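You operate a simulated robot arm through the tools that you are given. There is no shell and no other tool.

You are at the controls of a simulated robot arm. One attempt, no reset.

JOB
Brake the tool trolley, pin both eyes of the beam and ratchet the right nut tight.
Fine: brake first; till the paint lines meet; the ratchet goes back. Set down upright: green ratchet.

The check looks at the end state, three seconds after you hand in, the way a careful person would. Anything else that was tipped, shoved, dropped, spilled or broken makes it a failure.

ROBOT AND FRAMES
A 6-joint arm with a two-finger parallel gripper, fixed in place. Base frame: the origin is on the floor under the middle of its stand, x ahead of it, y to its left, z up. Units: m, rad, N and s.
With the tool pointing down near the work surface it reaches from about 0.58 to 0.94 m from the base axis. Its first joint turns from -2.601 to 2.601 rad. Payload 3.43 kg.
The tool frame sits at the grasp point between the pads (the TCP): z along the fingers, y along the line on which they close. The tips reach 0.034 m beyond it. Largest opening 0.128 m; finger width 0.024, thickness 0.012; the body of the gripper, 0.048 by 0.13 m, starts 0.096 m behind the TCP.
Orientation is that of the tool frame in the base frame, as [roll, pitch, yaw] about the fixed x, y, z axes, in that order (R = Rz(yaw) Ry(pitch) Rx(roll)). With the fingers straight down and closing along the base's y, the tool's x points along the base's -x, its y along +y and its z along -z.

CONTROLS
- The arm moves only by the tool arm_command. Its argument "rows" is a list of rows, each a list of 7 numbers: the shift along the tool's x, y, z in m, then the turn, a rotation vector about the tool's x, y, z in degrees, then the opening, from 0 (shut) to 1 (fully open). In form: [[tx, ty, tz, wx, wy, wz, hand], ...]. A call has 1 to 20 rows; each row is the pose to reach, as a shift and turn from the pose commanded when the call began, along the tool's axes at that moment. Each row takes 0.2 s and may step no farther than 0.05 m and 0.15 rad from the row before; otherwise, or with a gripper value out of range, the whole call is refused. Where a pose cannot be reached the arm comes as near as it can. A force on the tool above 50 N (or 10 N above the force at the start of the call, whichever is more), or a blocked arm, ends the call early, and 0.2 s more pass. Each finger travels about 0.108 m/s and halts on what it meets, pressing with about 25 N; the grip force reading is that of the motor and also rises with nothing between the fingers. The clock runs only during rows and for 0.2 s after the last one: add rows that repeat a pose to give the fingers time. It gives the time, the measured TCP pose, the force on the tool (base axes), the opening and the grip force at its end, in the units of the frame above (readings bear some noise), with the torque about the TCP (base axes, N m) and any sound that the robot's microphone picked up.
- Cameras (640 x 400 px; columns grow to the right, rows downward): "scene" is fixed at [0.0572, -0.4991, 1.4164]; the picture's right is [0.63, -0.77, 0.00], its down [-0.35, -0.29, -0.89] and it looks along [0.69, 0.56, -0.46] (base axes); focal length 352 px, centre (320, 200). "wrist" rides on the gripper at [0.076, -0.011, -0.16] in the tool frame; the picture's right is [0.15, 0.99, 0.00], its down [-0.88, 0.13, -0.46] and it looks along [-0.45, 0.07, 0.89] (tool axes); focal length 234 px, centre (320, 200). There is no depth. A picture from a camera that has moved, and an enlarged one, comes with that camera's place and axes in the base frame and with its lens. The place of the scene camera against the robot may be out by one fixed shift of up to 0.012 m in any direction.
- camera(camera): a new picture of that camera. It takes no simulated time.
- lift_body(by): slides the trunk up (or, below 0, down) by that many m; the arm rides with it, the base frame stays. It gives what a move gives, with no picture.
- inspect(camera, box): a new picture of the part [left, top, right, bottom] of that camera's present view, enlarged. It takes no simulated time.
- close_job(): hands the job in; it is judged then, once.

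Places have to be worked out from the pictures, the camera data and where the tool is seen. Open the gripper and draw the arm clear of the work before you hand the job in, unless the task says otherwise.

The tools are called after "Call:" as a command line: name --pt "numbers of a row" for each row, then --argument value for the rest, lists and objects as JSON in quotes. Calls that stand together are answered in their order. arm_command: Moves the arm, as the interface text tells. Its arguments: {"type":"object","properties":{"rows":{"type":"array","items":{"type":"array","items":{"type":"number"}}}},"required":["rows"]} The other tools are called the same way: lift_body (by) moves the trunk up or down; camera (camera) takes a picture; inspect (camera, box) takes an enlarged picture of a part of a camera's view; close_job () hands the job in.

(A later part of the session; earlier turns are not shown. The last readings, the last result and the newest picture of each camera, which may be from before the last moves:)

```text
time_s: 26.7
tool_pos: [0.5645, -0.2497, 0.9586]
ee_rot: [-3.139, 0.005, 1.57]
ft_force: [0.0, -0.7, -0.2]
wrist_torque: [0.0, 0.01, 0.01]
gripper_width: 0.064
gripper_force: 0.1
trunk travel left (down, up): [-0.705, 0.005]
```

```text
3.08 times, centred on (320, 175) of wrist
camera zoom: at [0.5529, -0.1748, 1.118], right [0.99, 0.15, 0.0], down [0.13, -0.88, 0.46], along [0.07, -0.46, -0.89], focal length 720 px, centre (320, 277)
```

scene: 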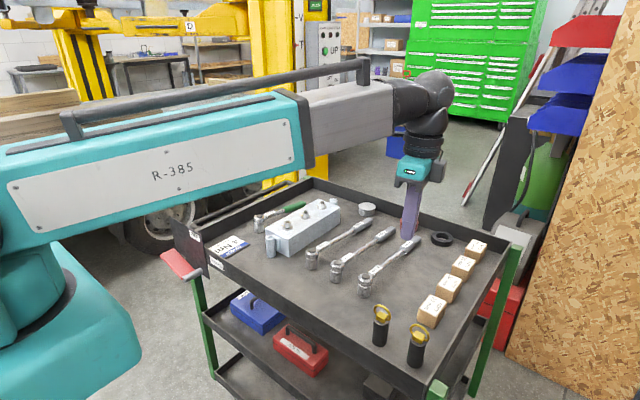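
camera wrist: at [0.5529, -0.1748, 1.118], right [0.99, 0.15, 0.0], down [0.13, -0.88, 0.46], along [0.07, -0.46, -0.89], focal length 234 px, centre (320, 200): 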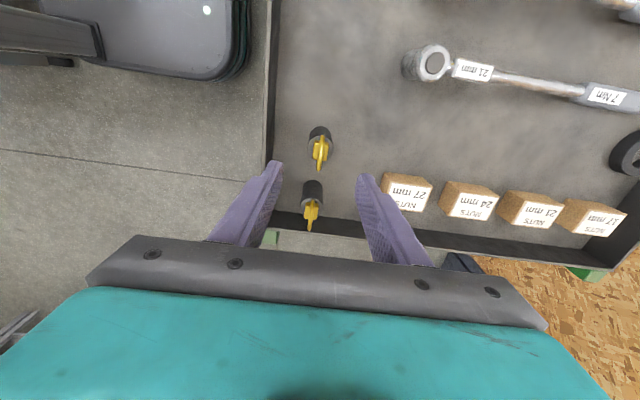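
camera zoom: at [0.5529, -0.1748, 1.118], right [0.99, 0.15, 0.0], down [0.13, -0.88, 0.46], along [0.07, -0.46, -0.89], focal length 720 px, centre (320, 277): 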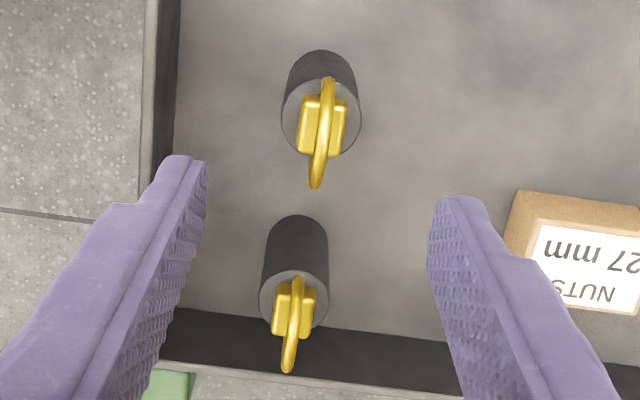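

Two views agree: pin 1's cylinder top is at (0.5637, −0.2505, 0.830), pin 2's at (0.565, −0.336, 0.830), with a head block about 19 mm wide in x. I descend so the tips stop just above the cylinder top, then close on the block.

Call:
arm_command --pt "0 -0.0003 0.03 0 0 0 0.5" --pt "0 -0.0006 0.06 0 0 0 0.5" --pt "0 -0.0007 0.08 0 0 0 0.5" --pt "0 -0.0007 0.0896 0 0 0 0.5" --pt "0 -0.0007 0.0896 0 0 0 0.5"

Call:
inspect --camera "wrist" --box '[240, 110, 400, 240]'

Call:
inspect --camera "scene" --box '[350, 265, 450, 375]'

```text
time_s: 27.9
tool_pos: [0.5632, -0.2509, 0.8697]
ee_rot: [-3.14, 0.005, 1.574]
ft_force: [-0.5, 0.0, 0.2]
wrist_torque: [0.03, 0.0, -0.01]
gripper_width: 0.0639
gripper_force: 0.0
trunk travel left (down, up): [-0.705, 0.005]
```

```text
3.08 times, centred on (320, 175) of wrist
camera zoom: at [0.5518, -0.1751, 1.0283], right [0.99, 0.15, 0.0], down [0.13, -0.88, 0.46], along [0.07, -0.46, -0.89], focal length 720 px, centre (320, 277)
```

zoom: 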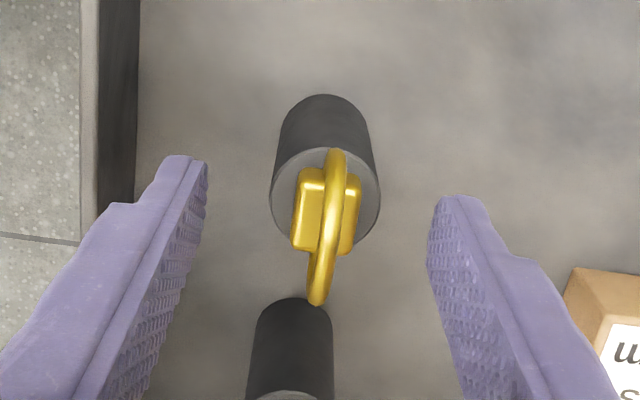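

```text
3.64 times, centred on (400, 320) of scene
camera zoom: at [0.0572, -0.4991, 1.4164], right [0.63, -0.77, 0.0], down [-0.35, -0.29, -0.89], along [0.69, 0.56, -0.46], focal length 1279 px, centre (29, -236)
```

zoom: 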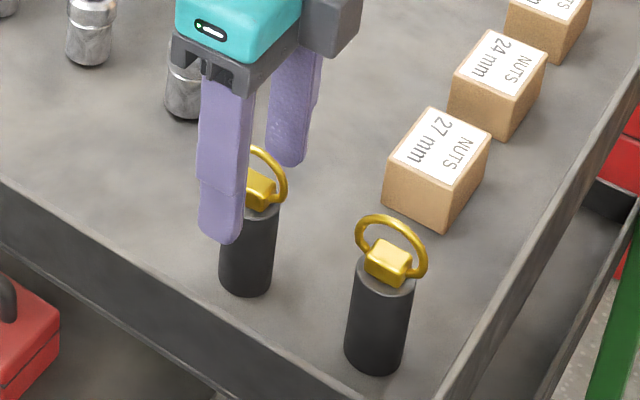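

The fingers straddle the head block and line up with it. I close on it.

Call:
arm_command --pt "0 0 0 0 0 0 0.3" --pt "0 0 0 0 0 0 0.15" --pt "0 0 0 0 0 0 0.0" --pt "0 0 0 0 0 0 0.0" --pt "0 0 0 0 0 0 0.0"

Call:
inspect --camera "wrist" --box '[240, 110, 400, 240]'

```text
time_s: 29.1
tool_pos: [0.5631, -0.2494, 0.8692]
ee_rot: [-3.139, 0.003, 1.572]
ft_force: [0.5, 0.4, -0.5]
wrist_torque: [0.02, 0.03, -0.02]
gripper_width: 0.0171
gripper_force: 24.5
trunk travel left (down, up): [-0.705, 0.005]
```

```text
3.08 times, centred on (320, 175) of wrist
camera zoom: at [0.5517, -0.1752, 1.0285], right [0.99, 0.15, 0.0], down [0.13, -0.88, 0.46], along [0.07, -0.45, -0.89], focal length 720 px, centre (320, 277)
```

zoom: 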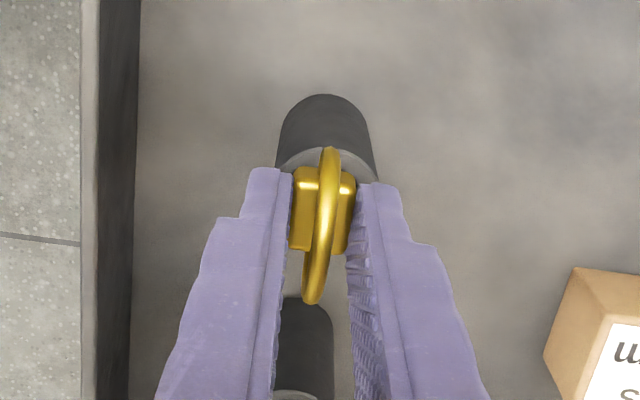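

The grip holds at 17 mm width. I lift slowly and check what comes up with the head.

Call:
arm_command --pt "0 0 -0.015 0 0 0 0" --pt "0 0 -0.03 0 0 0 0" --pt "0 0 -0.05 0 0 0 0" --pt "0 0 -0.075 0 0 0 0" --pt "0 0 -0.1 0 0 0 0" --pt "0 0 -0.1 0 0 0 0"

Call:
inspect --camera "wrist" --box '[240, 110, 400, 240]'

Call:
inspect --camera "scene" --box '[350, 245, 450, 375]'

```text
time_s: 30.5
tool_pos: [0.5647, -0.249, 0.9694]
ee_rot: [-3.139, 0.006, 1.573]
ft_force: [0.3, 0.6, -0.5]
wrist_torque: [0.04, 0.0, 0.03]
gripper_width: 0.0174
gripper_force: 25.0
trunk travel left (down, up): [-0.705, 0.005]
```

```text
3.08 times, centred on (320, 175) of wrist
camera zoom: at [0.5528, -0.1742, 1.1285], right [0.99, 0.15, 0.0], down [0.13, -0.88, 0.46], along [0.07, -0.45, -0.89], focal length 720 px, centre (320, 277)
```

zoom: 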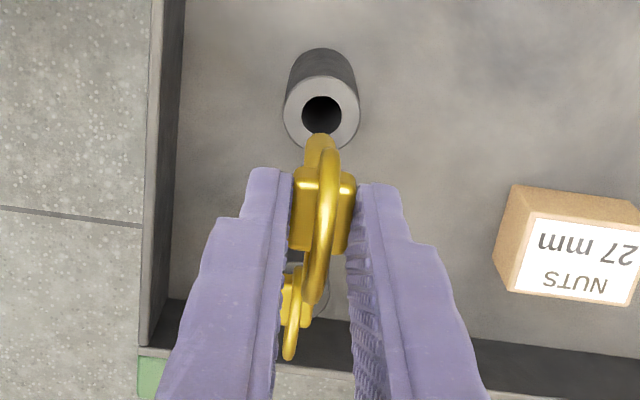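

```text
3.08 times, centred on (400, 310) of scene
camera zoom: at [0.0572, -0.4991, 1.4164], right [0.63, -0.77, 0.0], down [-0.35, -0.29, -0.89], along [0.69, 0.56, -0.46], focal length 1082 px, centre (74, -138)
```

zoom: 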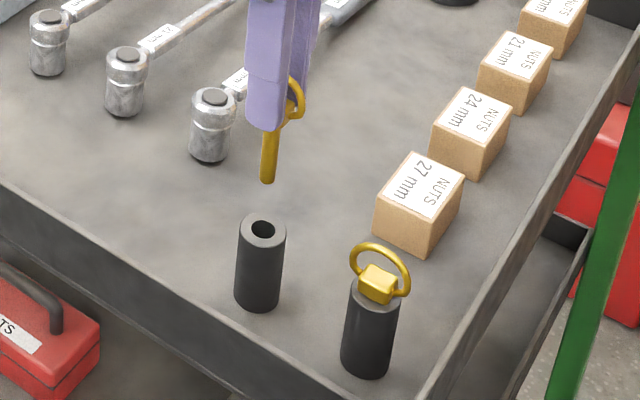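

The pin came out cleanly; its tip is about 0.092 m below the TCP and the holder stayed put. I raise it and carry it to hover above the near eye at about (0.635, 0.168, 0.832).

Call:
arm_command --pt "0 0 -0.02 0 0 0 0" --pt "0.01 0.002 -0.042 0 0 0 0" --pt "0.04 0.007 -0.042 0 0 0 0" --pt "0.08 0.014 -0.042 0 0 0 0" --pt "0.12 0.021 -0.042 0 0 0 0" --pt "0.16 0.028 -0.042 0 0 0 0" --pt "0.2 0.035 -0.042 0 0 0 0" --pt "0.24 0.042 -0.042 0 0 0 0" --pt "0.28 0.049 -0.042 0 0 0 0" --pt "0.32 0.056 -0.042 0 0 0 0" --pt "0.36 0.062 -0.042 0 0 0 0" --pt "0.395 0.067 -0.042 0 0 0 0" --pt "0.417 0.0703 -0.042 0 0 0 0" --pt "0.417 0.0703 -0.042 0 0 0 0"

Call:
camera --camera "wrist"

Call:
camera --camera "scene"

```text
time_s: 33.5
tool_pos: [0.6353, 0.1669, 1.0097]
ee_rot: [-3.14, 0.004, 1.571]
ft_force: [0.2, 0.7, -0.8]
wrist_torque: [0.03, -0.03, -0.02]
gripper_width: 0.0173
gripper_force: 24.9
trunk travel left (down, up): [-0.705, 0.005]
```

```text
taken
camera wrist: at [0.6221, 0.2428, 1.1682], right [0.99, 0.15, 0.0], down [0.13, -0.88, 0.46], along [0.07, -0.45, -0.89], focal length 234 px, centre (320, 200)
```

wrist: 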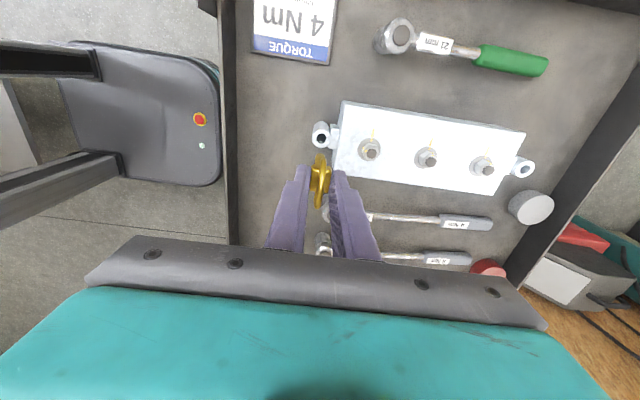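

```text
taken
```

scene: 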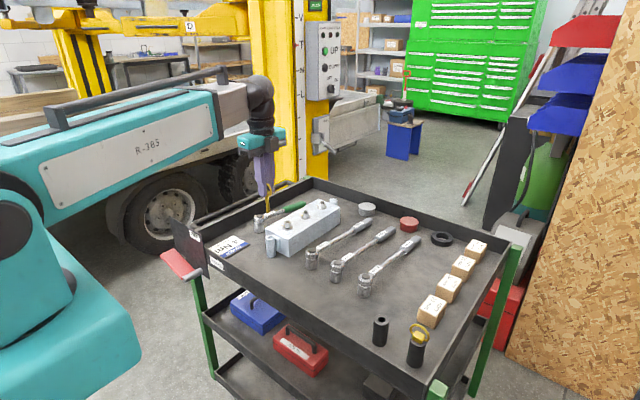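

This overhead view shows the whole beam with both eyes and all nuts. I enlarge it to fix the eye positions and the nut paint marks.

Call:
inspect --camera "wrist" --box '[280, 90, 400, 190]'

Call:
inspect --camera "wrist" --box '[380, 100, 560, 230]'

Call:
inspect --camera "wrist" --box '[350, 0, 560, 100]'

```text
4.00 times, centred on (340, 140) of wrist
camera zoom: at [0.6221, 0.2428, 1.1682], right [0.99, 0.15, 0.0], down [0.13, -0.88, 0.46], along [0.07, -0.45, -0.89], focal length 937 px, centre (240, 440)
```

zoom: 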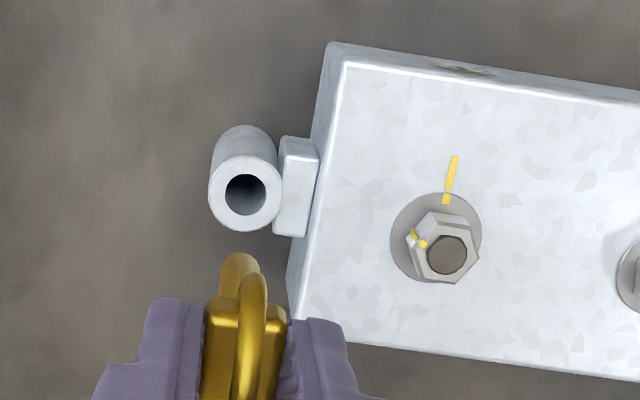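

```text
3.08 times, centred on (470, 165) of wrist
camera zoom: at [0.6221, 0.2428, 1.1682], right [0.99, 0.15, 0.0], down [0.13, -0.88, 0.46], along [0.07, -0.45, -0.89], focal length 720 px, centre (-142, 308)
```

zoom: 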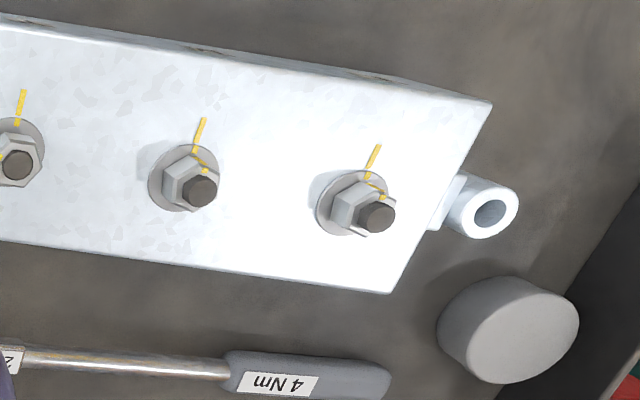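

```text
3.05 times, centred on (455, 50) of wrist
camera zoom: at [0.6221, 0.2428, 1.1682], right [0.99, 0.15, 0.0], down [0.13, -0.88, 0.46], along [0.07, -0.45, -0.89], focal length 714 px, centre (-91, 657)
```

zoom: 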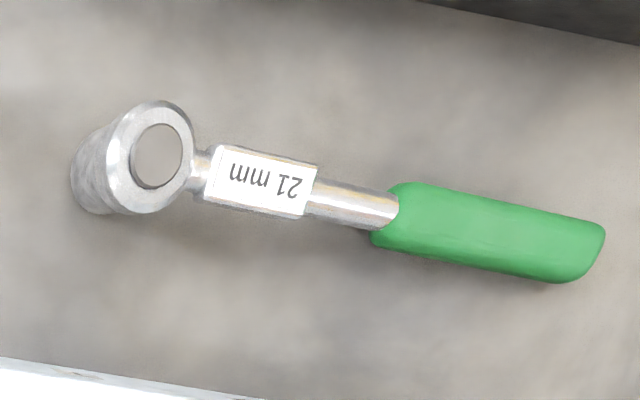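

The near eye's bore centre works out at about (0.6346, 0.1695, 0.835) and the far eye's at about (0.943, 0.171). I lower the pin until its tip is just above the near eye and check alignment.

Call:
arm_command --pt "0.001 0 0.02 0 0 0 0" --pt "0.002 0 0.04 0 0 0 0" --pt "0.003 -0.0005 0.055 0 0 0 0" --pt "0.0036 -0.0007 0.065 0 0 0 0" --pt "0.0036 -0.0007 0.065 0 0 0 0"

Call:
inspect --camera "wrist" --box '[280, 130, 380, 220]'

Call:
inspect --camera "scene" --box '[240, 180, 320, 260]'

```text
time_s: 34.7
tool_pos: [0.6336, 0.1698, 0.9457]
ee_rot: [-3.139, 0.006, 1.57]
ft_force: [-0.1, -0.3, -0.9]
wrist_torque: [0.02, -0.02, 0.01]
gripper_width: 0.0171
gripper_force: 25.2
trunk travel left (down, up): [-0.705, 0.005]
```

```text
4.44 times, centred on (330, 175) of wrist
camera zoom: at [0.6219, 0.2456, 1.1036], right [0.99, 0.15, 0.0], down [0.13, -0.88, 0.46], along [0.07, -0.45, -0.89], focal length 1041 px, centre (276, 311)
```

zoom: 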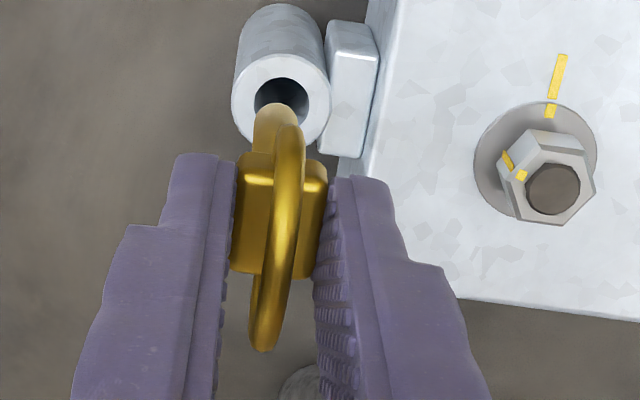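

```text
5.00 times, centred on (280, 220) of scene
camera zoom: at [0.0572, -0.4991, 1.4164], right [0.63, -0.77, 0.0], down [-0.35, -0.29, -0.89], along [0.69, 0.56, -0.46], focal length 1759 px, centre (520, 100)
```

zoom: 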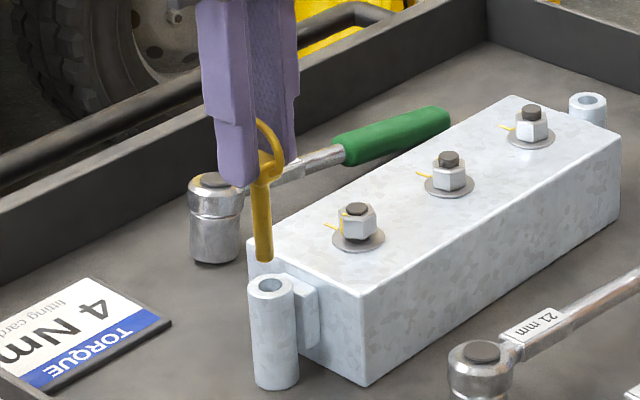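

The pin tip appears within a few millimetres of the bore axis. I zoom in more tightly on both views to measure the residual offset.

Call:
inspect --camera "scene" --box '[258, 205, 290, 245]'

Call:
inspect --camera "wrist" --box '[305, 130, 345, 170]'

```text
10.00 times, centred on (274, 225) of scene
camera zoom: at [0.0572, -0.4991, 1.4164], right [0.63, -0.77, 0.0], down [-0.35, -0.29, -0.89], along [0.69, 0.56, -0.46], focal length 3517 px, centre (780, -50)
```

zoom: 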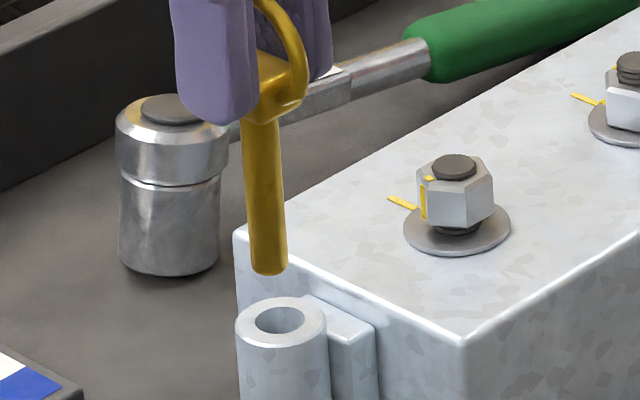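

```text
10.00 times, centred on (325, 150) of wrist
camera zoom: at [0.6219, 0.2456, 1.1036], right [0.99, 0.15, 0.0], down [0.13, -0.88, 0.46], along [0.07, -0.45, -0.89], focal length 2342 px, centre (270, 700)
```

zoom: 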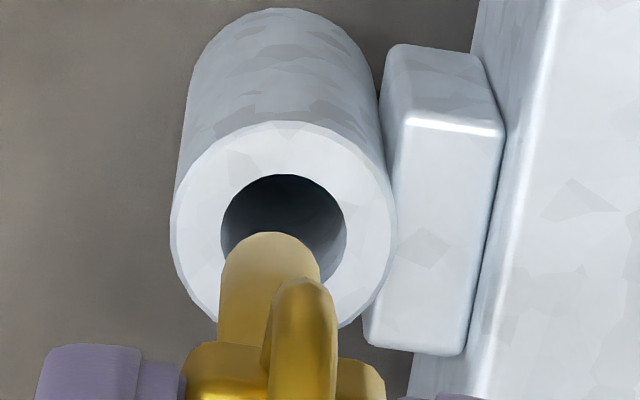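

The shaft is 11 mm and the bore about 14.7 mm; the bore lies about 1.7 mm further in +x and 1.2 mm in −y from the pin. I apply that correction and lower nearer the mouth for another check.

Call:
arm_command --pt "-0.0006 0.0009 0.003 0 0 0 0" --pt "-0.0012 0.0017 0.008 0 0 0 0" --pt "-0.0012 0.0017 0.013 0 0 0 0" --pt "-0.0012 0.0017 0.013 0 0 0 0"

Call:
inspect --camera "scene" --box '[258, 205, 290, 245]'

Call:
inspect --camera "wrist" --box '[305, 130, 345, 170]'

```text
time_s: 35.7
tool_pos: [0.6356, 0.1693, 0.9321]
ee_rot: [-3.141, 0.007, 1.572]
ft_force: [0.8, 0.4, -0.1]
wrist_torque: [-0.03, -0.01, 0.0]
gripper_width: 0.0171
gripper_force: 24.9
trunk travel left (down, up): [-0.705, 0.005]
```

```text
10.00 times, centred on (274, 225) of scene
camera zoom: at [0.0572, -0.4991, 1.4164], right [0.63, -0.77, 0.0], down [-0.35, -0.29, -0.89], along [0.69, 0.56, -0.46], focal length 3517 px, centre (780, -50)
```

zoom: 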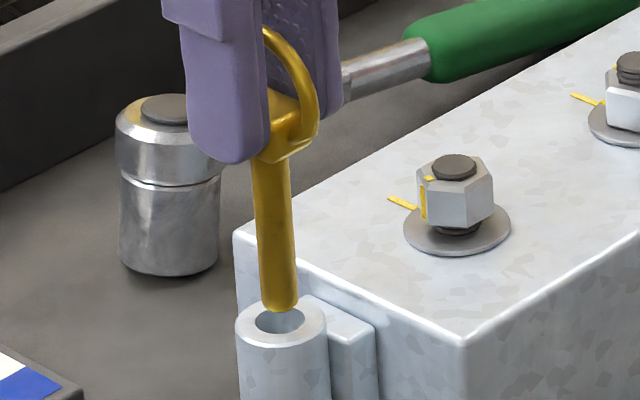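

```text
10.00 times, centred on (325, 150) of wrist
camera zoom: at [0.6235, 0.2441, 1.0907], right [0.99, 0.15, 0.0], down [0.13, -0.88, 0.46], along [0.07, -0.45, -0.89], focal length 2342 px, centre (270, 700)
```

zoom: 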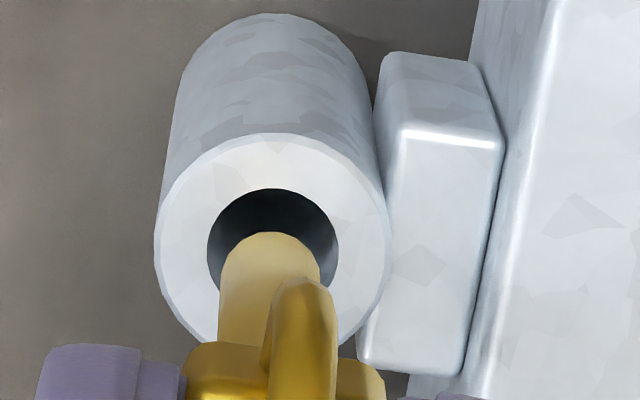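

The pin now lines up with the bore in both views. I lower it slowly into the eye for the first 2 cm and watch the force.

Call:
arm_command --pt "0.0003 0.0003 0.005 0 0 0 0" --pt "0.0003 0.0003 0.01 0 0 0 0" --pt "0.0003 0.0003 0.015 0 0 0 0" --pt "0.0003 0.0003 0.02 0 0 0 0" --pt "0.0003 0.0003 0.025 0 0 0 0"

Call:
inspect --camera "scene" --box '[258, 205, 290, 245]'

Call:
inspect --camera "wrist" --box '[305, 130, 345, 170]'

```text
time_s: 36.9
tool_pos: [0.6363, 0.169, 0.907]
ee_rot: [-3.138, 0.006, 1.572]
ft_force: [0.0, 0.5, 0.1]
wrist_torque: [0.01, 0.01, 0.02]
gripper_width: 0.0169
gripper_force: 25.3
trunk travel left (down, up): [-0.705, 0.005]
```

```text
10.00 times, centred on (274, 225) of scene
camera zoom: at [0.0572, -0.4991, 1.4164], right [0.63, -0.77, 0.0], down [-0.35, -0.29, -0.89], along [0.69, 0.56, -0.46], focal length 3517 px, centre (780, -50)
```

zoom: 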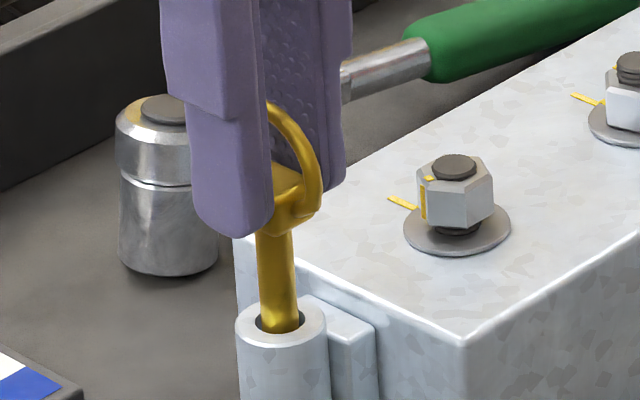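

```text
10.00 times, centred on (325, 150) of wrist
camera zoom: at [0.6235, 0.245, 1.0658], right [0.99, 0.15, 0.0], down [0.13, -0.88, 0.46], along [0.07, -0.45, -0.89], focal length 2342 px, centre (270, 700)
```

zoom: 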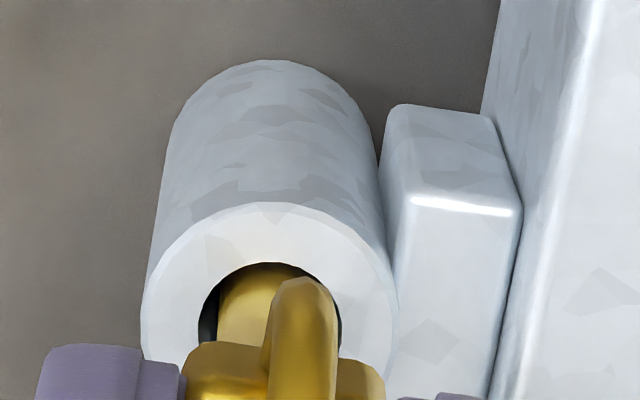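

The shaft is inside the bore with no contact force. I continue down until the head nearly seats.

Call:
arm_command --pt "0 0 0.006 0 0 0 0" --pt "0 0 0.012 0 0 0 0" --pt "0 0 0.018 0 0 0 0" --pt "0 0 0.024 0 0 0 0" --pt "0 0 0.028 0 0 0 0" --pt "0 0 0.028 0 0 0 0"

Call:
inspect --camera "scene" --box '[258, 205, 290, 245]'

```text
time_s: 38.3
tool_pos: [0.6339, 0.1696, 0.8784]
ee_rot: [-3.141, 0.006, 1.572]
ft_force: [-0.6, 0.0, -0.7]
wrist_torque: [-0.01, -0.01, 0.01]
gripper_width: 0.017
gripper_force: 24.8
trunk travel left (down, up): [-0.705, 0.005]
```

```text
10.00 times, centred on (274, 225) of scene
camera zoom: at [0.0572, -0.4991, 1.4164], right [0.63, -0.77, 0.0], down [-0.35, -0.29, -0.89], along [0.69, 0.56, -0.46], focal length 3517 px, centre (780, -50)
```

zoom: 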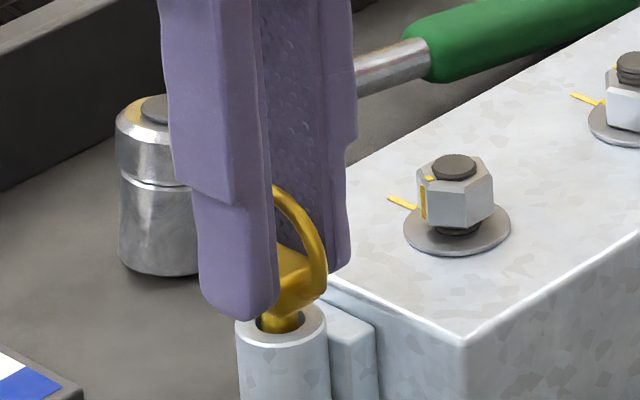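

A gap of about 6 mm remains under the head. I ease down the rest in small steps.

Call:
arm_command --pt "0 0 0.002 0 0 0 0" --pt "0 0 0.004 0 0 0 0" --pt "0 0 0.0055 0 0 0 0" --pt "0 0 0.0055 0 0 0 0"

Call:
inspect --camera "scene" --box '[258, 205, 290, 245]'

Call:
inspect --camera "wrist" --box '[280, 130, 380, 230]'

```text
time_s: 39.3
tool_pos: [0.6352, 0.1699, 0.8737]
ee_rot: [-3.14, 0.004, 1.574]
ft_force: [0.5, 0.1, 0.0]
wrist_torque: [-0.02, 0.0, -0.04]
gripper_width: 0.0169
gripper_force: 25.2
trunk travel left (down, up): [-0.705, 0.005]
```

```text
10.00 times, centred on (274, 225) of scene
camera zoom: at [0.0572, -0.4991, 1.4164], right [0.63, -0.77, 0.0], down [-0.35, -0.29, -0.89], along [0.69, 0.56, -0.46], focal length 3517 px, centre (780, -50)
```

zoom: 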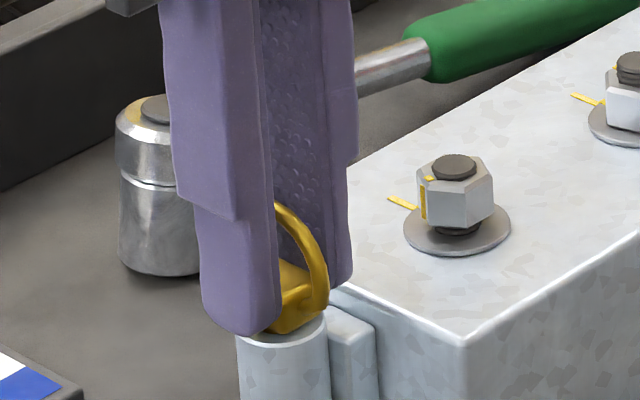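

```text
4.00 times, centred on (330, 180) of wrist
camera zoom: at [0.6235, 0.2448, 1.0324], right [0.99, 0.15, 0.0], down [0.13, -0.88, 0.46], along [0.07, -0.45, -0.89], focal length 937 px, centre (280, 280)
```

zoom: 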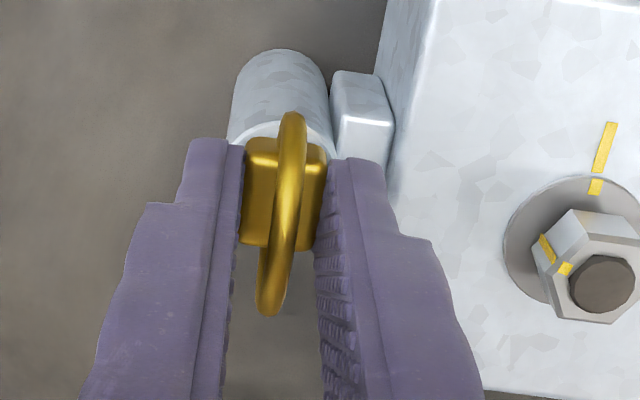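

The head is essentially seated on the eye. I open the fingers modestly so the pin drops home, then lift straight up.

Call:
arm_command --pt "0 0 0 0 0 0 0.17" --pt "0 0 0 0 0 0 0.22" --pt "0 0 0 0 0 0 0.27" --pt "0 0 0 0 0 0 0.27"

Call:
inspect --camera "scene" --box '[258, 205, 290, 245]'

Call:
arm_command --pt "0 0 -0.01 0 0 0 0.27" --pt "0 0 -0.025 0 0 0 0.27" --pt "0 0 -0.05 0 0 0 0.27" --pt "0 0 -0.08 0 0 0 0.27" --pt "0 0 -0.11 0 0 0 0.4" --pt "0 0 -0.14 0 0 0 0.5" --pt "0 0 -0.14 0 0 0 0.5"

Call:
inspect --camera "scene" --box '[240, 180, 320, 260]'

Call:
inspect --camera "wrist" --box '[280, 90, 400, 190]'

```text
time_s: 40.3
tool_pos: [0.6346, 0.1694, 0.8737]
ee_rot: [-3.141, 0.005, 1.573]
ft_force: [-0.8, 0.9, -0.6]
wrist_torque: [0.01, -0.01, 0.0]
gripper_width: 0.0345
gripper_force: 0.0
trunk travel left (down, up): [-0.705, 0.005]
```

```text
10.00 times, centred on (274, 225) of scene
camera zoom: at [0.0572, -0.4991, 1.4164], right [0.63, -0.77, 0.0], down [-0.35, -0.29, -0.89], along [0.69, 0.56, -0.46], focal length 3517 px, centre (780, -50)
```

zoom: 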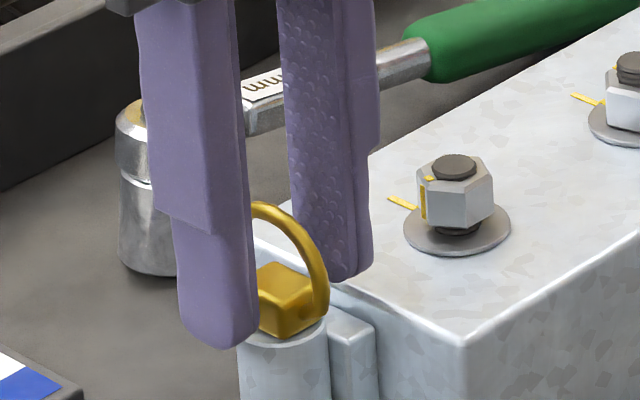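

```text
time_s: 41.9
tool_pos: [0.6365, 0.1704, 1.0128]
ee_rot: [-3.14, 0.005, 1.573]
ft_force: [1.1, -0.6, 0.2]
wrist_torque: [0.03, 0.0, 0.01]
gripper_width: 0.0641
gripper_force: 0.0
trunk travel left (down, up): [-0.705, 0.005]
```

```text
5.00 times, centred on (280, 220) of scene
camera zoom: at [0.0572, -0.4991, 1.4164], right [0.63, -0.77, 0.0], down [-0.35, -0.29, -0.89], along [0.69, 0.56, -0.46], focal length 1759 px, centre (520, 100)
```

zoom: 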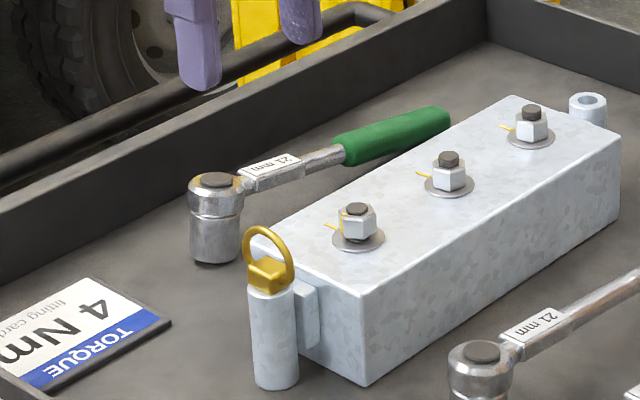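

```text
4.00 times, centred on (340, 140) of wrist
camera zoom: at [0.6244, 0.2457, 1.1728], right [0.99, 0.15, 0.0], down [0.13, -0.88, 0.46], along [0.07, -0.45, -0.89], focal length 937 px, centre (240, 440)
```

zoom: 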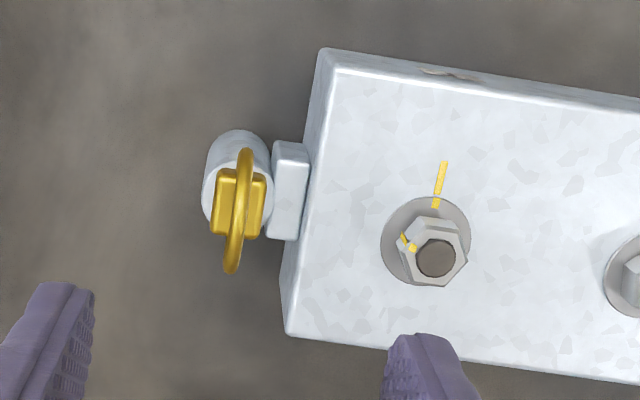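

The first pin is seated in the near eye. Before fetching the second, I test whether the arm can reach over the far eye at about (0.943, 0.171) pointing straight down.

Call:
arm_command --pt "0 0.04 0 0 0 0 0.4" --pt "0 0.08 0 0 0 0 0.3" --pt "0 0.12 0 0 0 0 0.3" --pt "0 0.16 0 0 0 0 0.3" --pt "0 0.2 0 0 0 0 0.3" --pt "0 0.24 0.0 0 0 0 0.3" --pt "0 0.275 0.01 0 0 0 0.3" --pt "0 0.3065 0.02 0 0 0 0.3" --pt "0 0.3065 0.03 0 0 0 0.3"

Call:
camera --camera "wrist"

Call:
camera --camera "scene"

```text
time_s: 43.9
tool_pos: [0.9314, 0.1696, 0.983]
ee_rot: [3.141, 0.004, 1.571]
ft_force: [0.9, 0.3, 1.2]
wrist_torque: [0.01, 0.02, -0.03]
gripper_width: 0.0385
gripper_force: 0.1
out of reach, approached as far as the arm can: row 8, 9
trunk travel left (down, up): [-0.705, 0.005]
```

```text
taken
camera wrist: at [0.9185, 0.2435, 1.1419], right [0.99, 0.15, 0.0], down [0.13, -0.88, 0.46], along [0.07, -0.45, -0.89], focal length 234 px, centre (320, 200)
```

wrist: 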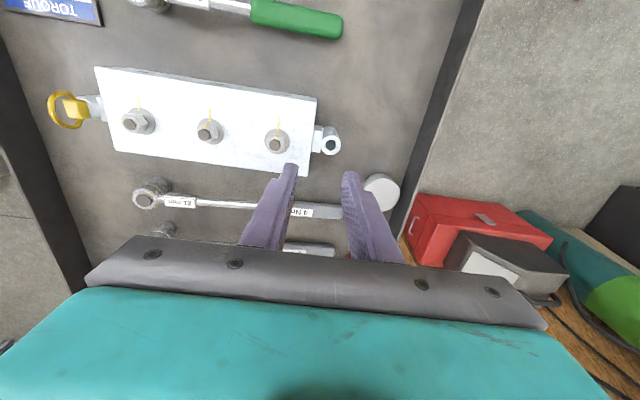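

```text
taken
```

scene: 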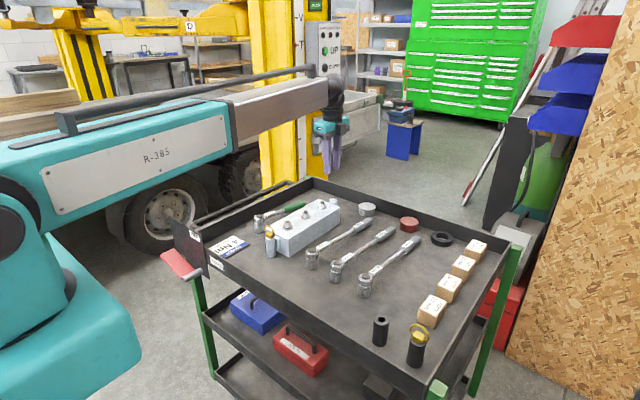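

The arm stops at radius 0.947 while the far eye is near radius 0.958, at this trunk height. I lower the trunk a little to see whether the reach grows, keeping the tips above the beam.

Call:
lift_body --by -0.05

Call:
arm_command --pt "0 0.005 0 0 0 0 0.3" --pt "0 0.012 0 0 0 0 0.3" --pt "0 0.02 0 0 0 0 0.3" --pt "0 0.02 0 0 0 0 0.3"

Call:
inspect --camera "wrist" --box '[250, 100, 390, 200]'

```text
time_s: 44.8
tool_pos: [0.9302, 0.1682, 0.9332]
ee_rot: [3.14, 0.005, 1.572]
ft_force: [0.6, 0.4, 0.0]
wrist_torque: [0.02, 0.03, -0.01]
gripper_width: 0.0383
gripper_force: 0.0
trunk travel left (down, up): [-0.655, 0.055]
```

```text
time_s: 45.8
tool_pos: [0.9311, 0.1686, 0.9327]
ee_rot: [3.141, 0.002, 1.572]
ft_force: [0.1, 0.9, -1.7]
wrist_torque: [0.04, 0.0, -0.04]
gripper_width: 0.038
gripper_force: 0.2
out of reach, approached as far as the arm can: row 1, 2, 3, 4
trunk travel left (down, up): [-0.655, 0.055]
```

```text
4.00 times, centred on (320, 150) of wrist
camera zoom: at [0.9181, 0.2437, 1.092], right [0.99, 0.15, 0.0], down [0.13, -0.88, 0.46], along [0.07, -0.45, -0.89], focal length 937 px, centre (320, 400)
```

zoom: 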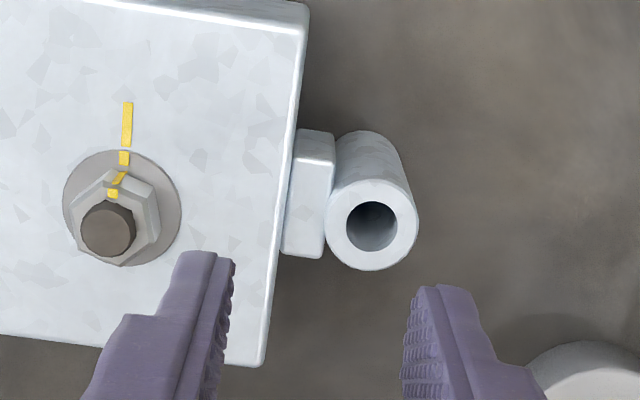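

The far eye is at (0.9437, 0.1698), 13 mm beyond the reach here. I test whether the reach changes with height relative to the trunk by raising the arm 8 cm and extending.

Call:
arm_command --pt "0 0 -0.03 0 0 0 0.3" --pt "0 0 -0.06 0 0 0 0.3" --pt "0 0 -0.09 0 0 0 0.3" --pt "0 0.01 -0.09 0 0 0 0.3" --pt "0 0.02 -0.09 0 0 0 0.3" --pt "0 0.03 -0.09 0 0 0 0.3" --pt "0 0.04 -0.09 0 0 0 0.3" --pt "0 0.04 -0.09 0 0 0 0.3"

```text
time_s: 47.6
tool_pos: [0.9275, 0.1608, 1.0205]
ee_rot: [3.138, 0.004, 1.572]
ft_force: [0.0, 0.7, 0.3]
wrist_torque: [-0.01, -0.01, -0.03]
gripper_width: 0.0382
gripper_force: 0.1
out of reach, approached as far as the arm can: row 3, 4, 5, 6, 7, 8
trunk travel left (down, up): [-0.655, 0.055]
```

The reach is already near its best here, so a slight outward tilt is needed. The pin's clearance allows about 4°, so I test whether a 3° outward tilt reaches the far eye.

Call:
arm_command --pt "0.002 0 0.03 -0.74 0.13 0 0.3" --pt "0.004 0 0.06 -1.5 0.27 0 0.3" --pt "0.0086 0.0 0.087 -2.2 0.4 0 0.3" --pt "0.0086 0.005 0.087 -2.95 0.53 0 0.3" --pt "0.0086 0.01 0.087 -2.95 0.53 0 0.3" --pt "0.0086 0.0142 0.087 -2.95 0.53 0 0.3" --pt "0.0086 0.0142 0.087 -2.95 0.53 0 0.3"

Call:
inspect --camera "wrist" --box '[250, 100, 390, 200]'

```text
time_s: 49.2
tool_pos: [0.9423, 0.1692, 0.9312]
ee_rot: [3.089, -0.004, 1.573]
ft_force: [1.0, 0.3, 0.2]
wrist_torque: [-0.01, -0.03, 0.01]
gripper_width: 0.0384
gripper_force: 0.1
trunk travel left (down, up): [-0.655, 0.055]
```

```text
4.00 times, centred on (320, 150) of wrist
camera zoom: at [0.9219, 0.2433, 1.0908], right [0.99, 0.15, 0.05], down [0.11, -0.88, 0.46], along [0.11, -0.45, -0.89], focal length 937 px, centre (320, 400)
```

zoom: 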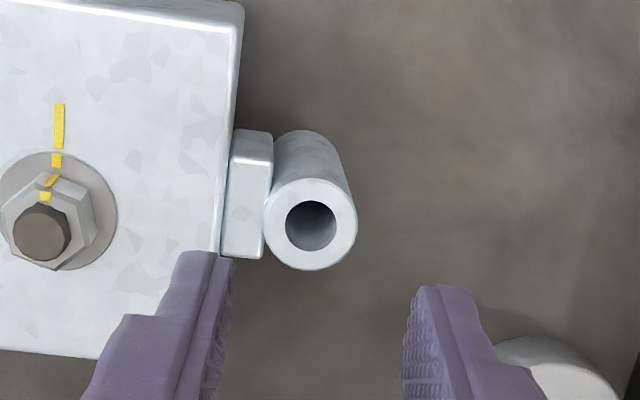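

With 3° tilt the fingers reach (0.942, 0.169). I lower the trunk 3 cm so the insertion heights sit at the best reach, and test whether a smaller 2° tilt also works.

Call:
lift_body --by -0.03

Call:
arm_command --pt "0 -0.001 0.0 0.5 -0.09 0 0.3" --pt "0 -0.001 0.0 0.98 -0.18 0 0.3" --pt "0 -0.001 0.0 0.98 -0.18 0 0.3" --pt "0 -0.001 0.0 0.98 -0.18 0 0.3"

```text
time_s: 50.0
tool_pos: [0.9424, 0.1696, 0.9021]
ee_rot: [3.086, -0.004, 1.574]
ft_force: [-0.4, 1.0, -0.5]
wrist_torque: [-0.04, 0.0, -0.04]
gripper_width: 0.0384
gripper_force: 0.2
trunk travel left (down, up): [-0.625, 0.085]
```

```text
time_s: 51.0
tool_pos: [0.9394, 0.1701, 0.9006]
ee_rot: [3.104, -0.002, 1.573]
ft_force: [0.3, 0.7, -1.0]
wrist_torque: [0.02, -0.01, 0.02]
gripper_width: 0.0384
gripper_force: 0.0
trunk travel left (down, up): [-0.625, 0.085]
```

A 2.2° tilt also reaches. I now go back to fetch the second pin, returning to vertical and hovering over it at (0.565, −0.336).

Call:
arm_command --pt "0 0.0015 -0.045 0 0 0 0.3" --pt "0.0002 0.0034 -0.09 0.5 -0.09 0 0.3" --pt "-0.0359 -0.0235 -0.0896 1 -0.18 0 0.4" --pt "-0.072 -0.0503 -0.0892 1.5 -0.27 0 0.5" --pt "-0.1081 -0.0772 -0.0888 2.12 -0.38 0 0.5" --pt "-0.1442 -0.104 -0.0884 2.12 -0.38 0 0.5" --pt "-0.1803 -0.1309 -0.088 2.12 -0.38 0 0.5" --pt "-0.2164 -0.1578 -0.0876 2.12 -0.38 0 0.5" --pt "-0.2525 -0.1846 -0.0872 2.12 -0.38 0 0.5" --pt "-0.2886 -0.2115 -0.0868 2.12 -0.38 0 0.5" --pt "-0.3247 -0.2383 -0.0864 2.12 -0.38 0 0.5" --pt "-0.3608 -0.2652 -0.086 2.12 -0.38 0 0.5" --pt "-0.3969 -0.2921 -0.0856 2.12 -0.38 0 0.5" --pt "-0.433 -0.3189 -0.0852 2.12 -0.38 0 0.5" --pt "-0.4691 -0.3458 -0.0848 2.12 -0.38 0 0.5" --pt "-0.5052 -0.3726 -0.0846 2.12 -0.38 0 0.5" --pt "-0.5052 -0.3726 -0.0846 2.12 -0.38 0 0.5"

Call:
inspect --camera "wrist" --box '[240, 100, 400, 240]'

Call:
inspect --camera "scene" --box '[340, 215, 500, 375]'

```text
time_s: 54.6
tool_pos: [0.5665, -0.3369, 0.9723]
ee_rot: [-3.141, 0.005, 1.572]
ft_force: [-0.3, -0.6, 0.1]
wrist_torque: [0.0, -0.02, -0.01]
gripper_width: 0.0642
gripper_force: 0.1
out of reach, approached as far as the arm can: row 1, 2
trunk travel left (down, up): [-0.625, 0.085]
```

```text
2.86 times, centred on (320, 170) of wrist
camera zoom: at [0.5548, -0.262, 1.1307], right [0.99, 0.15, 0.0], down [0.13, -0.88, 0.46], along [0.07, -0.45, -0.89], focal length 669 px, centre (320, 286)
```

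zoom: 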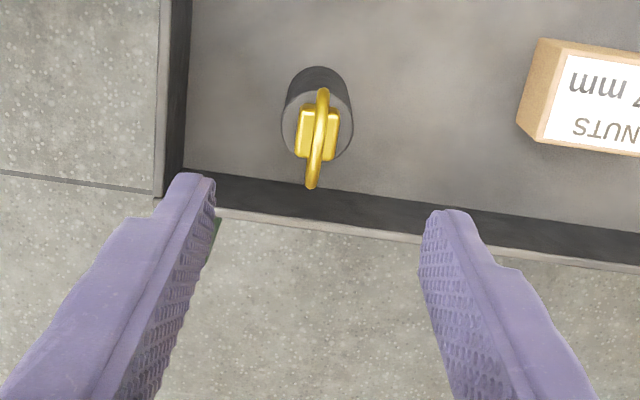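

```text
2.50 times, centred on (420, 295) of scene
camera zoom: at [0.0572, -0.4991, 1.4164], right [0.63, -0.77, 0.0], down [-0.35, -0.29, -0.89], along [0.69, 0.56, -0.46], focal length 879 px, centre (70, -38)
```

zoom: 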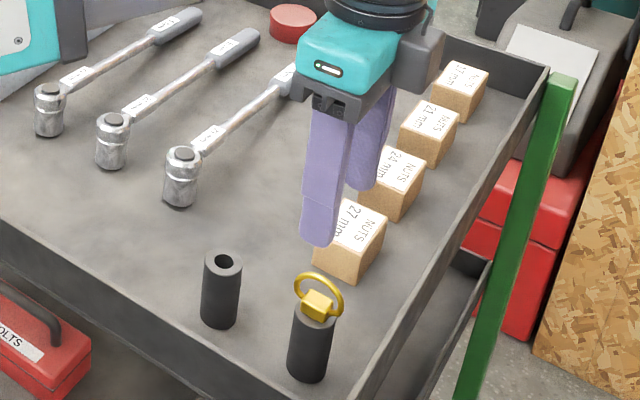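

Pin 2 measures at about (0.5645, −0.335). I correct by 2 mm, descend with tips just above the cylinder, and close on the block.

Call:
arm_command --pt "0.0008 -0.001 0.03 0 0 0 0.5" --pt "0.0016 -0.002 0.06 0 0 0 0.5" --pt "0.0016 -0.002 0.085 0 0 0 0.5" --pt "0.0016 -0.002 0.1025 0 0 0 0.5" --pt "0.0016 -0.002 0.1025 0 0 0 0.5"

Call:
inspect --camera "wrist" --box '[240, 100, 400, 240]'

Call:
inspect --camera "scene" --box '[370, 285, 460, 385]'

```text
time_s: 55.8
tool_pos: [0.5651, -0.3348, 0.8689]
ee_rot: [3.141, 0.005, 1.572]
ft_force: [0.4, -0.5, -0.1]
wrist_torque: [0.0, -0.03, 0.01]
gripper_width: 0.0641
gripper_force: 0.0
trunk travel left (down, up): [-0.625, 0.085]
```

```text
2.86 times, centred on (320, 170) of wrist
camera zoom: at [0.5526, -0.2603, 1.0274], right [0.99, 0.15, 0.0], down [0.13, -0.88, 0.46], along [0.07, -0.45, -0.89], focal length 669 px, centre (320, 286)
```

zoom: 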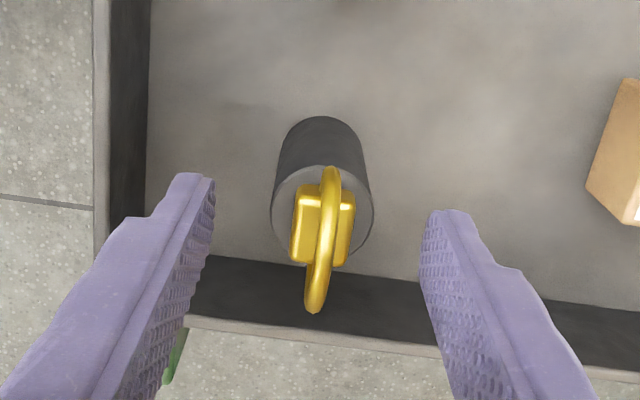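

```text
4.00 times, centred on (415, 335) of scene
camera zoom: at [0.0572, -0.4991, 1.4164], right [0.63, -0.77, 0.0], down [-0.35, -0.29, -0.89], along [0.69, 0.56, -0.46], focal length 1407 px, centre (-60, -340)
```

zoom: 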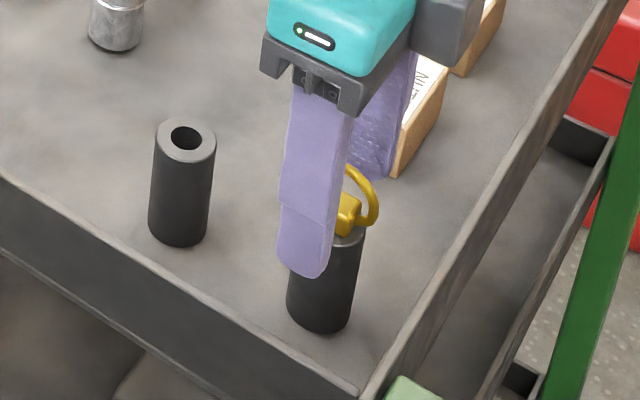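

The fingers line up with pin 2's block. I close and lift.

Call:
arm_command --pt "0 0 0 0 0 0 0.3" --pt "0 0 0 0 0 0 0.15" --pt "0 0 0 0 0 0 0.0" --pt "0 0 0 0 0 0 0.0" --pt "0 0 0 0 0 0 0.0" --pt "0 0 -0.012 0 0 0 0" --pt "0 0 -0.03 0 0 0 0" --pt "0 0 -0.05 0 0 0 0" --pt "0 0 -0.08 0 0 0 0" --pt "0 0 -0.11 0 0 0 0" --pt "0 0 -0.14 0 0 0 0" --pt "0 0 -0.14 0 0 0 0"

Call:
inspect --camera "wrist" --box '[240, 100, 400, 240]'

Call:
inspect --camera "scene" --box '[360, 235, 460, 385]'

```text
time_s: 58.4
tool_pos: [0.5644, -0.3324, 1.0088]
ee_rot: [-3.14, 0.005, 1.571]
ft_force: [-0.1, -0.1, -0.6]
wrist_torque: [0.0, 0.01, 0.0]
gripper_width: 0.0171
gripper_force: 24.9
trunk travel left (down, up): [-0.625, 0.085]
```

```text
2.86 times, centred on (320, 170) of wrist
camera zoom: at [0.5526, -0.2586, 1.1681], right [0.99, 0.15, 0.0], down [0.13, -0.88, 0.46], along [0.07, -0.45, -0.89], focal length 669 px, centre (320, 286)
```

zoom: 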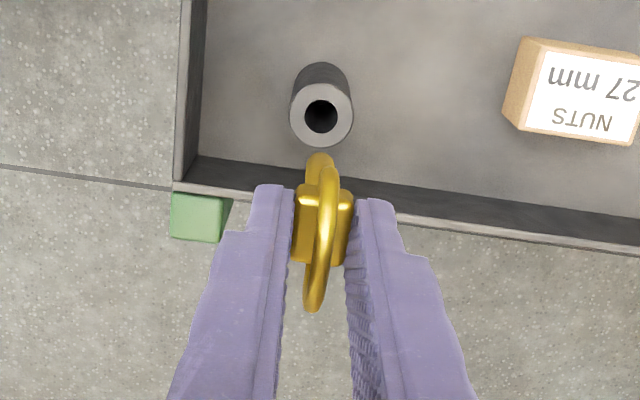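

```text
2.67 times, centred on (410, 310) of scene
camera zoom: at [0.0572, -0.4991, 1.4164], right [0.63, -0.77, 0.0], down [-0.35, -0.29, -0.89], along [0.69, 0.56, -0.46], focal length 938 px, centre (80, -93)
```

zoom: 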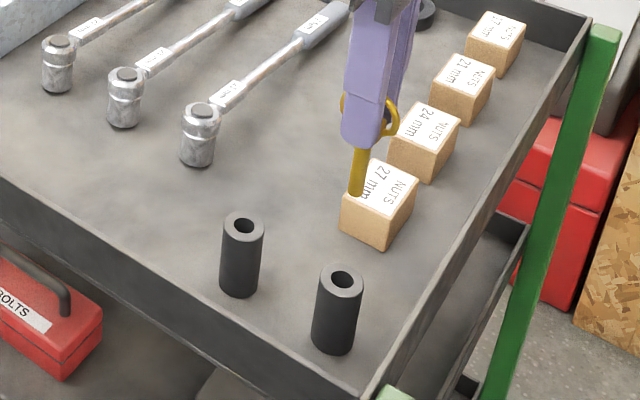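

Pin 2 is held and both holders stand undisturbed. I carry it high across the tray to near the far eye, adding the 3° outward tilt on the way.

Call:
arm_command --pt "0.0357 0.0254 -0.003 0 0 0 0" --pt "0.0713 0.0508 -0.003 0 0 0 0" --pt "0.107 0.0762 -0.003 0 0 0 0" --pt "0.1427 0.1016 -0.003 0 0 0 0" --pt "0.1784 0.127 -0.003 0 0 0 0" --pt "0.214 0.1524 -0.003 -0.3 0.05 0 0" --pt "0.2497 0.1778 -0.003 -0.6 0.1 0 0" --pt "0.2854 0.2032 -0.003 -0.9 0.16 0 0" --pt "0.321 0.2286 -0.003 -1.3 0.23 0 0" --pt "0.3567 0.254 -0.003 -1.7 0.3 0 0" --pt "0.3924 0.2794 -0.003 -2.1 0.38 0 0" --pt "0.4281 0.3048 -0.003 -2.5 0.45 0 0" --pt "0.4637 0.3302 -0.003 -2.95 0.53 0 0" --pt "0.4994 0.3556 -0.003 -2.95 0.53 0 0" --pt "0.4994 0.3556 -0.003 -2.95 0.53 0 0"

Call:
camera --camera "wrist"

Call:
inspect --camera "scene" --box '[270, 110, 400, 240]'

```text
time_s: 61.6
tool_pos: [0.9192, 0.1673, 1.0091]
ee_rot: [3.092, -0.003, 1.571]
ft_force: [0.4, 0.5, -1.4]
wrist_torque: [-0.02, 0.03, 0.02]
gripper_width: 0.0171
gripper_force: 24.9
trunk travel left (down, up): [-0.625, 0.085]
```

```text
taken
camera wrist: at [0.8997, 0.2401, 1.1689], right [0.99, 0.15, 0.05], down [0.11, -0.88, 0.46], along [0.11, -0.45, -0.89], focal length 234 px, centre (320, 200)
```

wrist: 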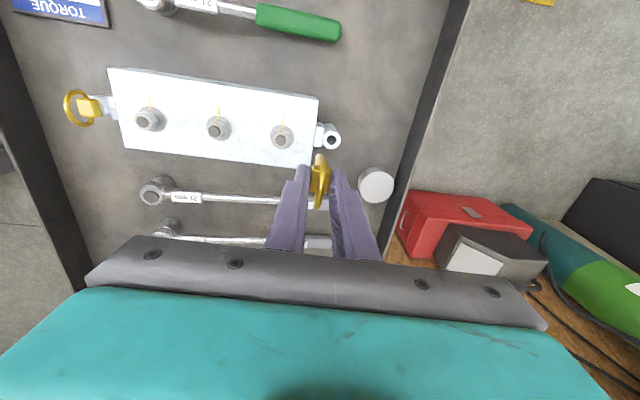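

```text
3.08 times, centred on (335, 175) of scene
camera zoom: at [0.0572, -0.4991, 1.4164], right [0.63, -0.77, 0.0], down [-0.35, -0.29, -0.89], along [0.69, 0.56, -0.46], focal length 1082 px, centre (274, 277)
```

zoom: 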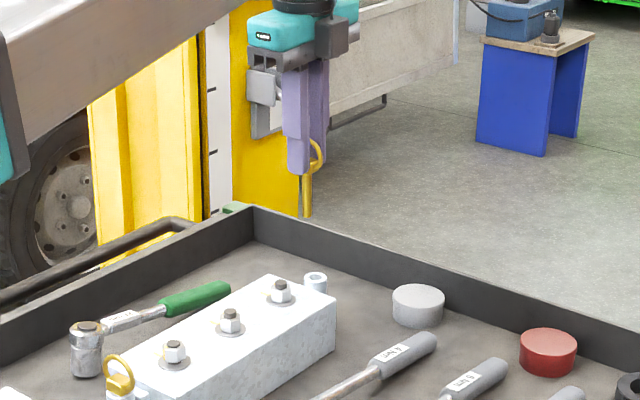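

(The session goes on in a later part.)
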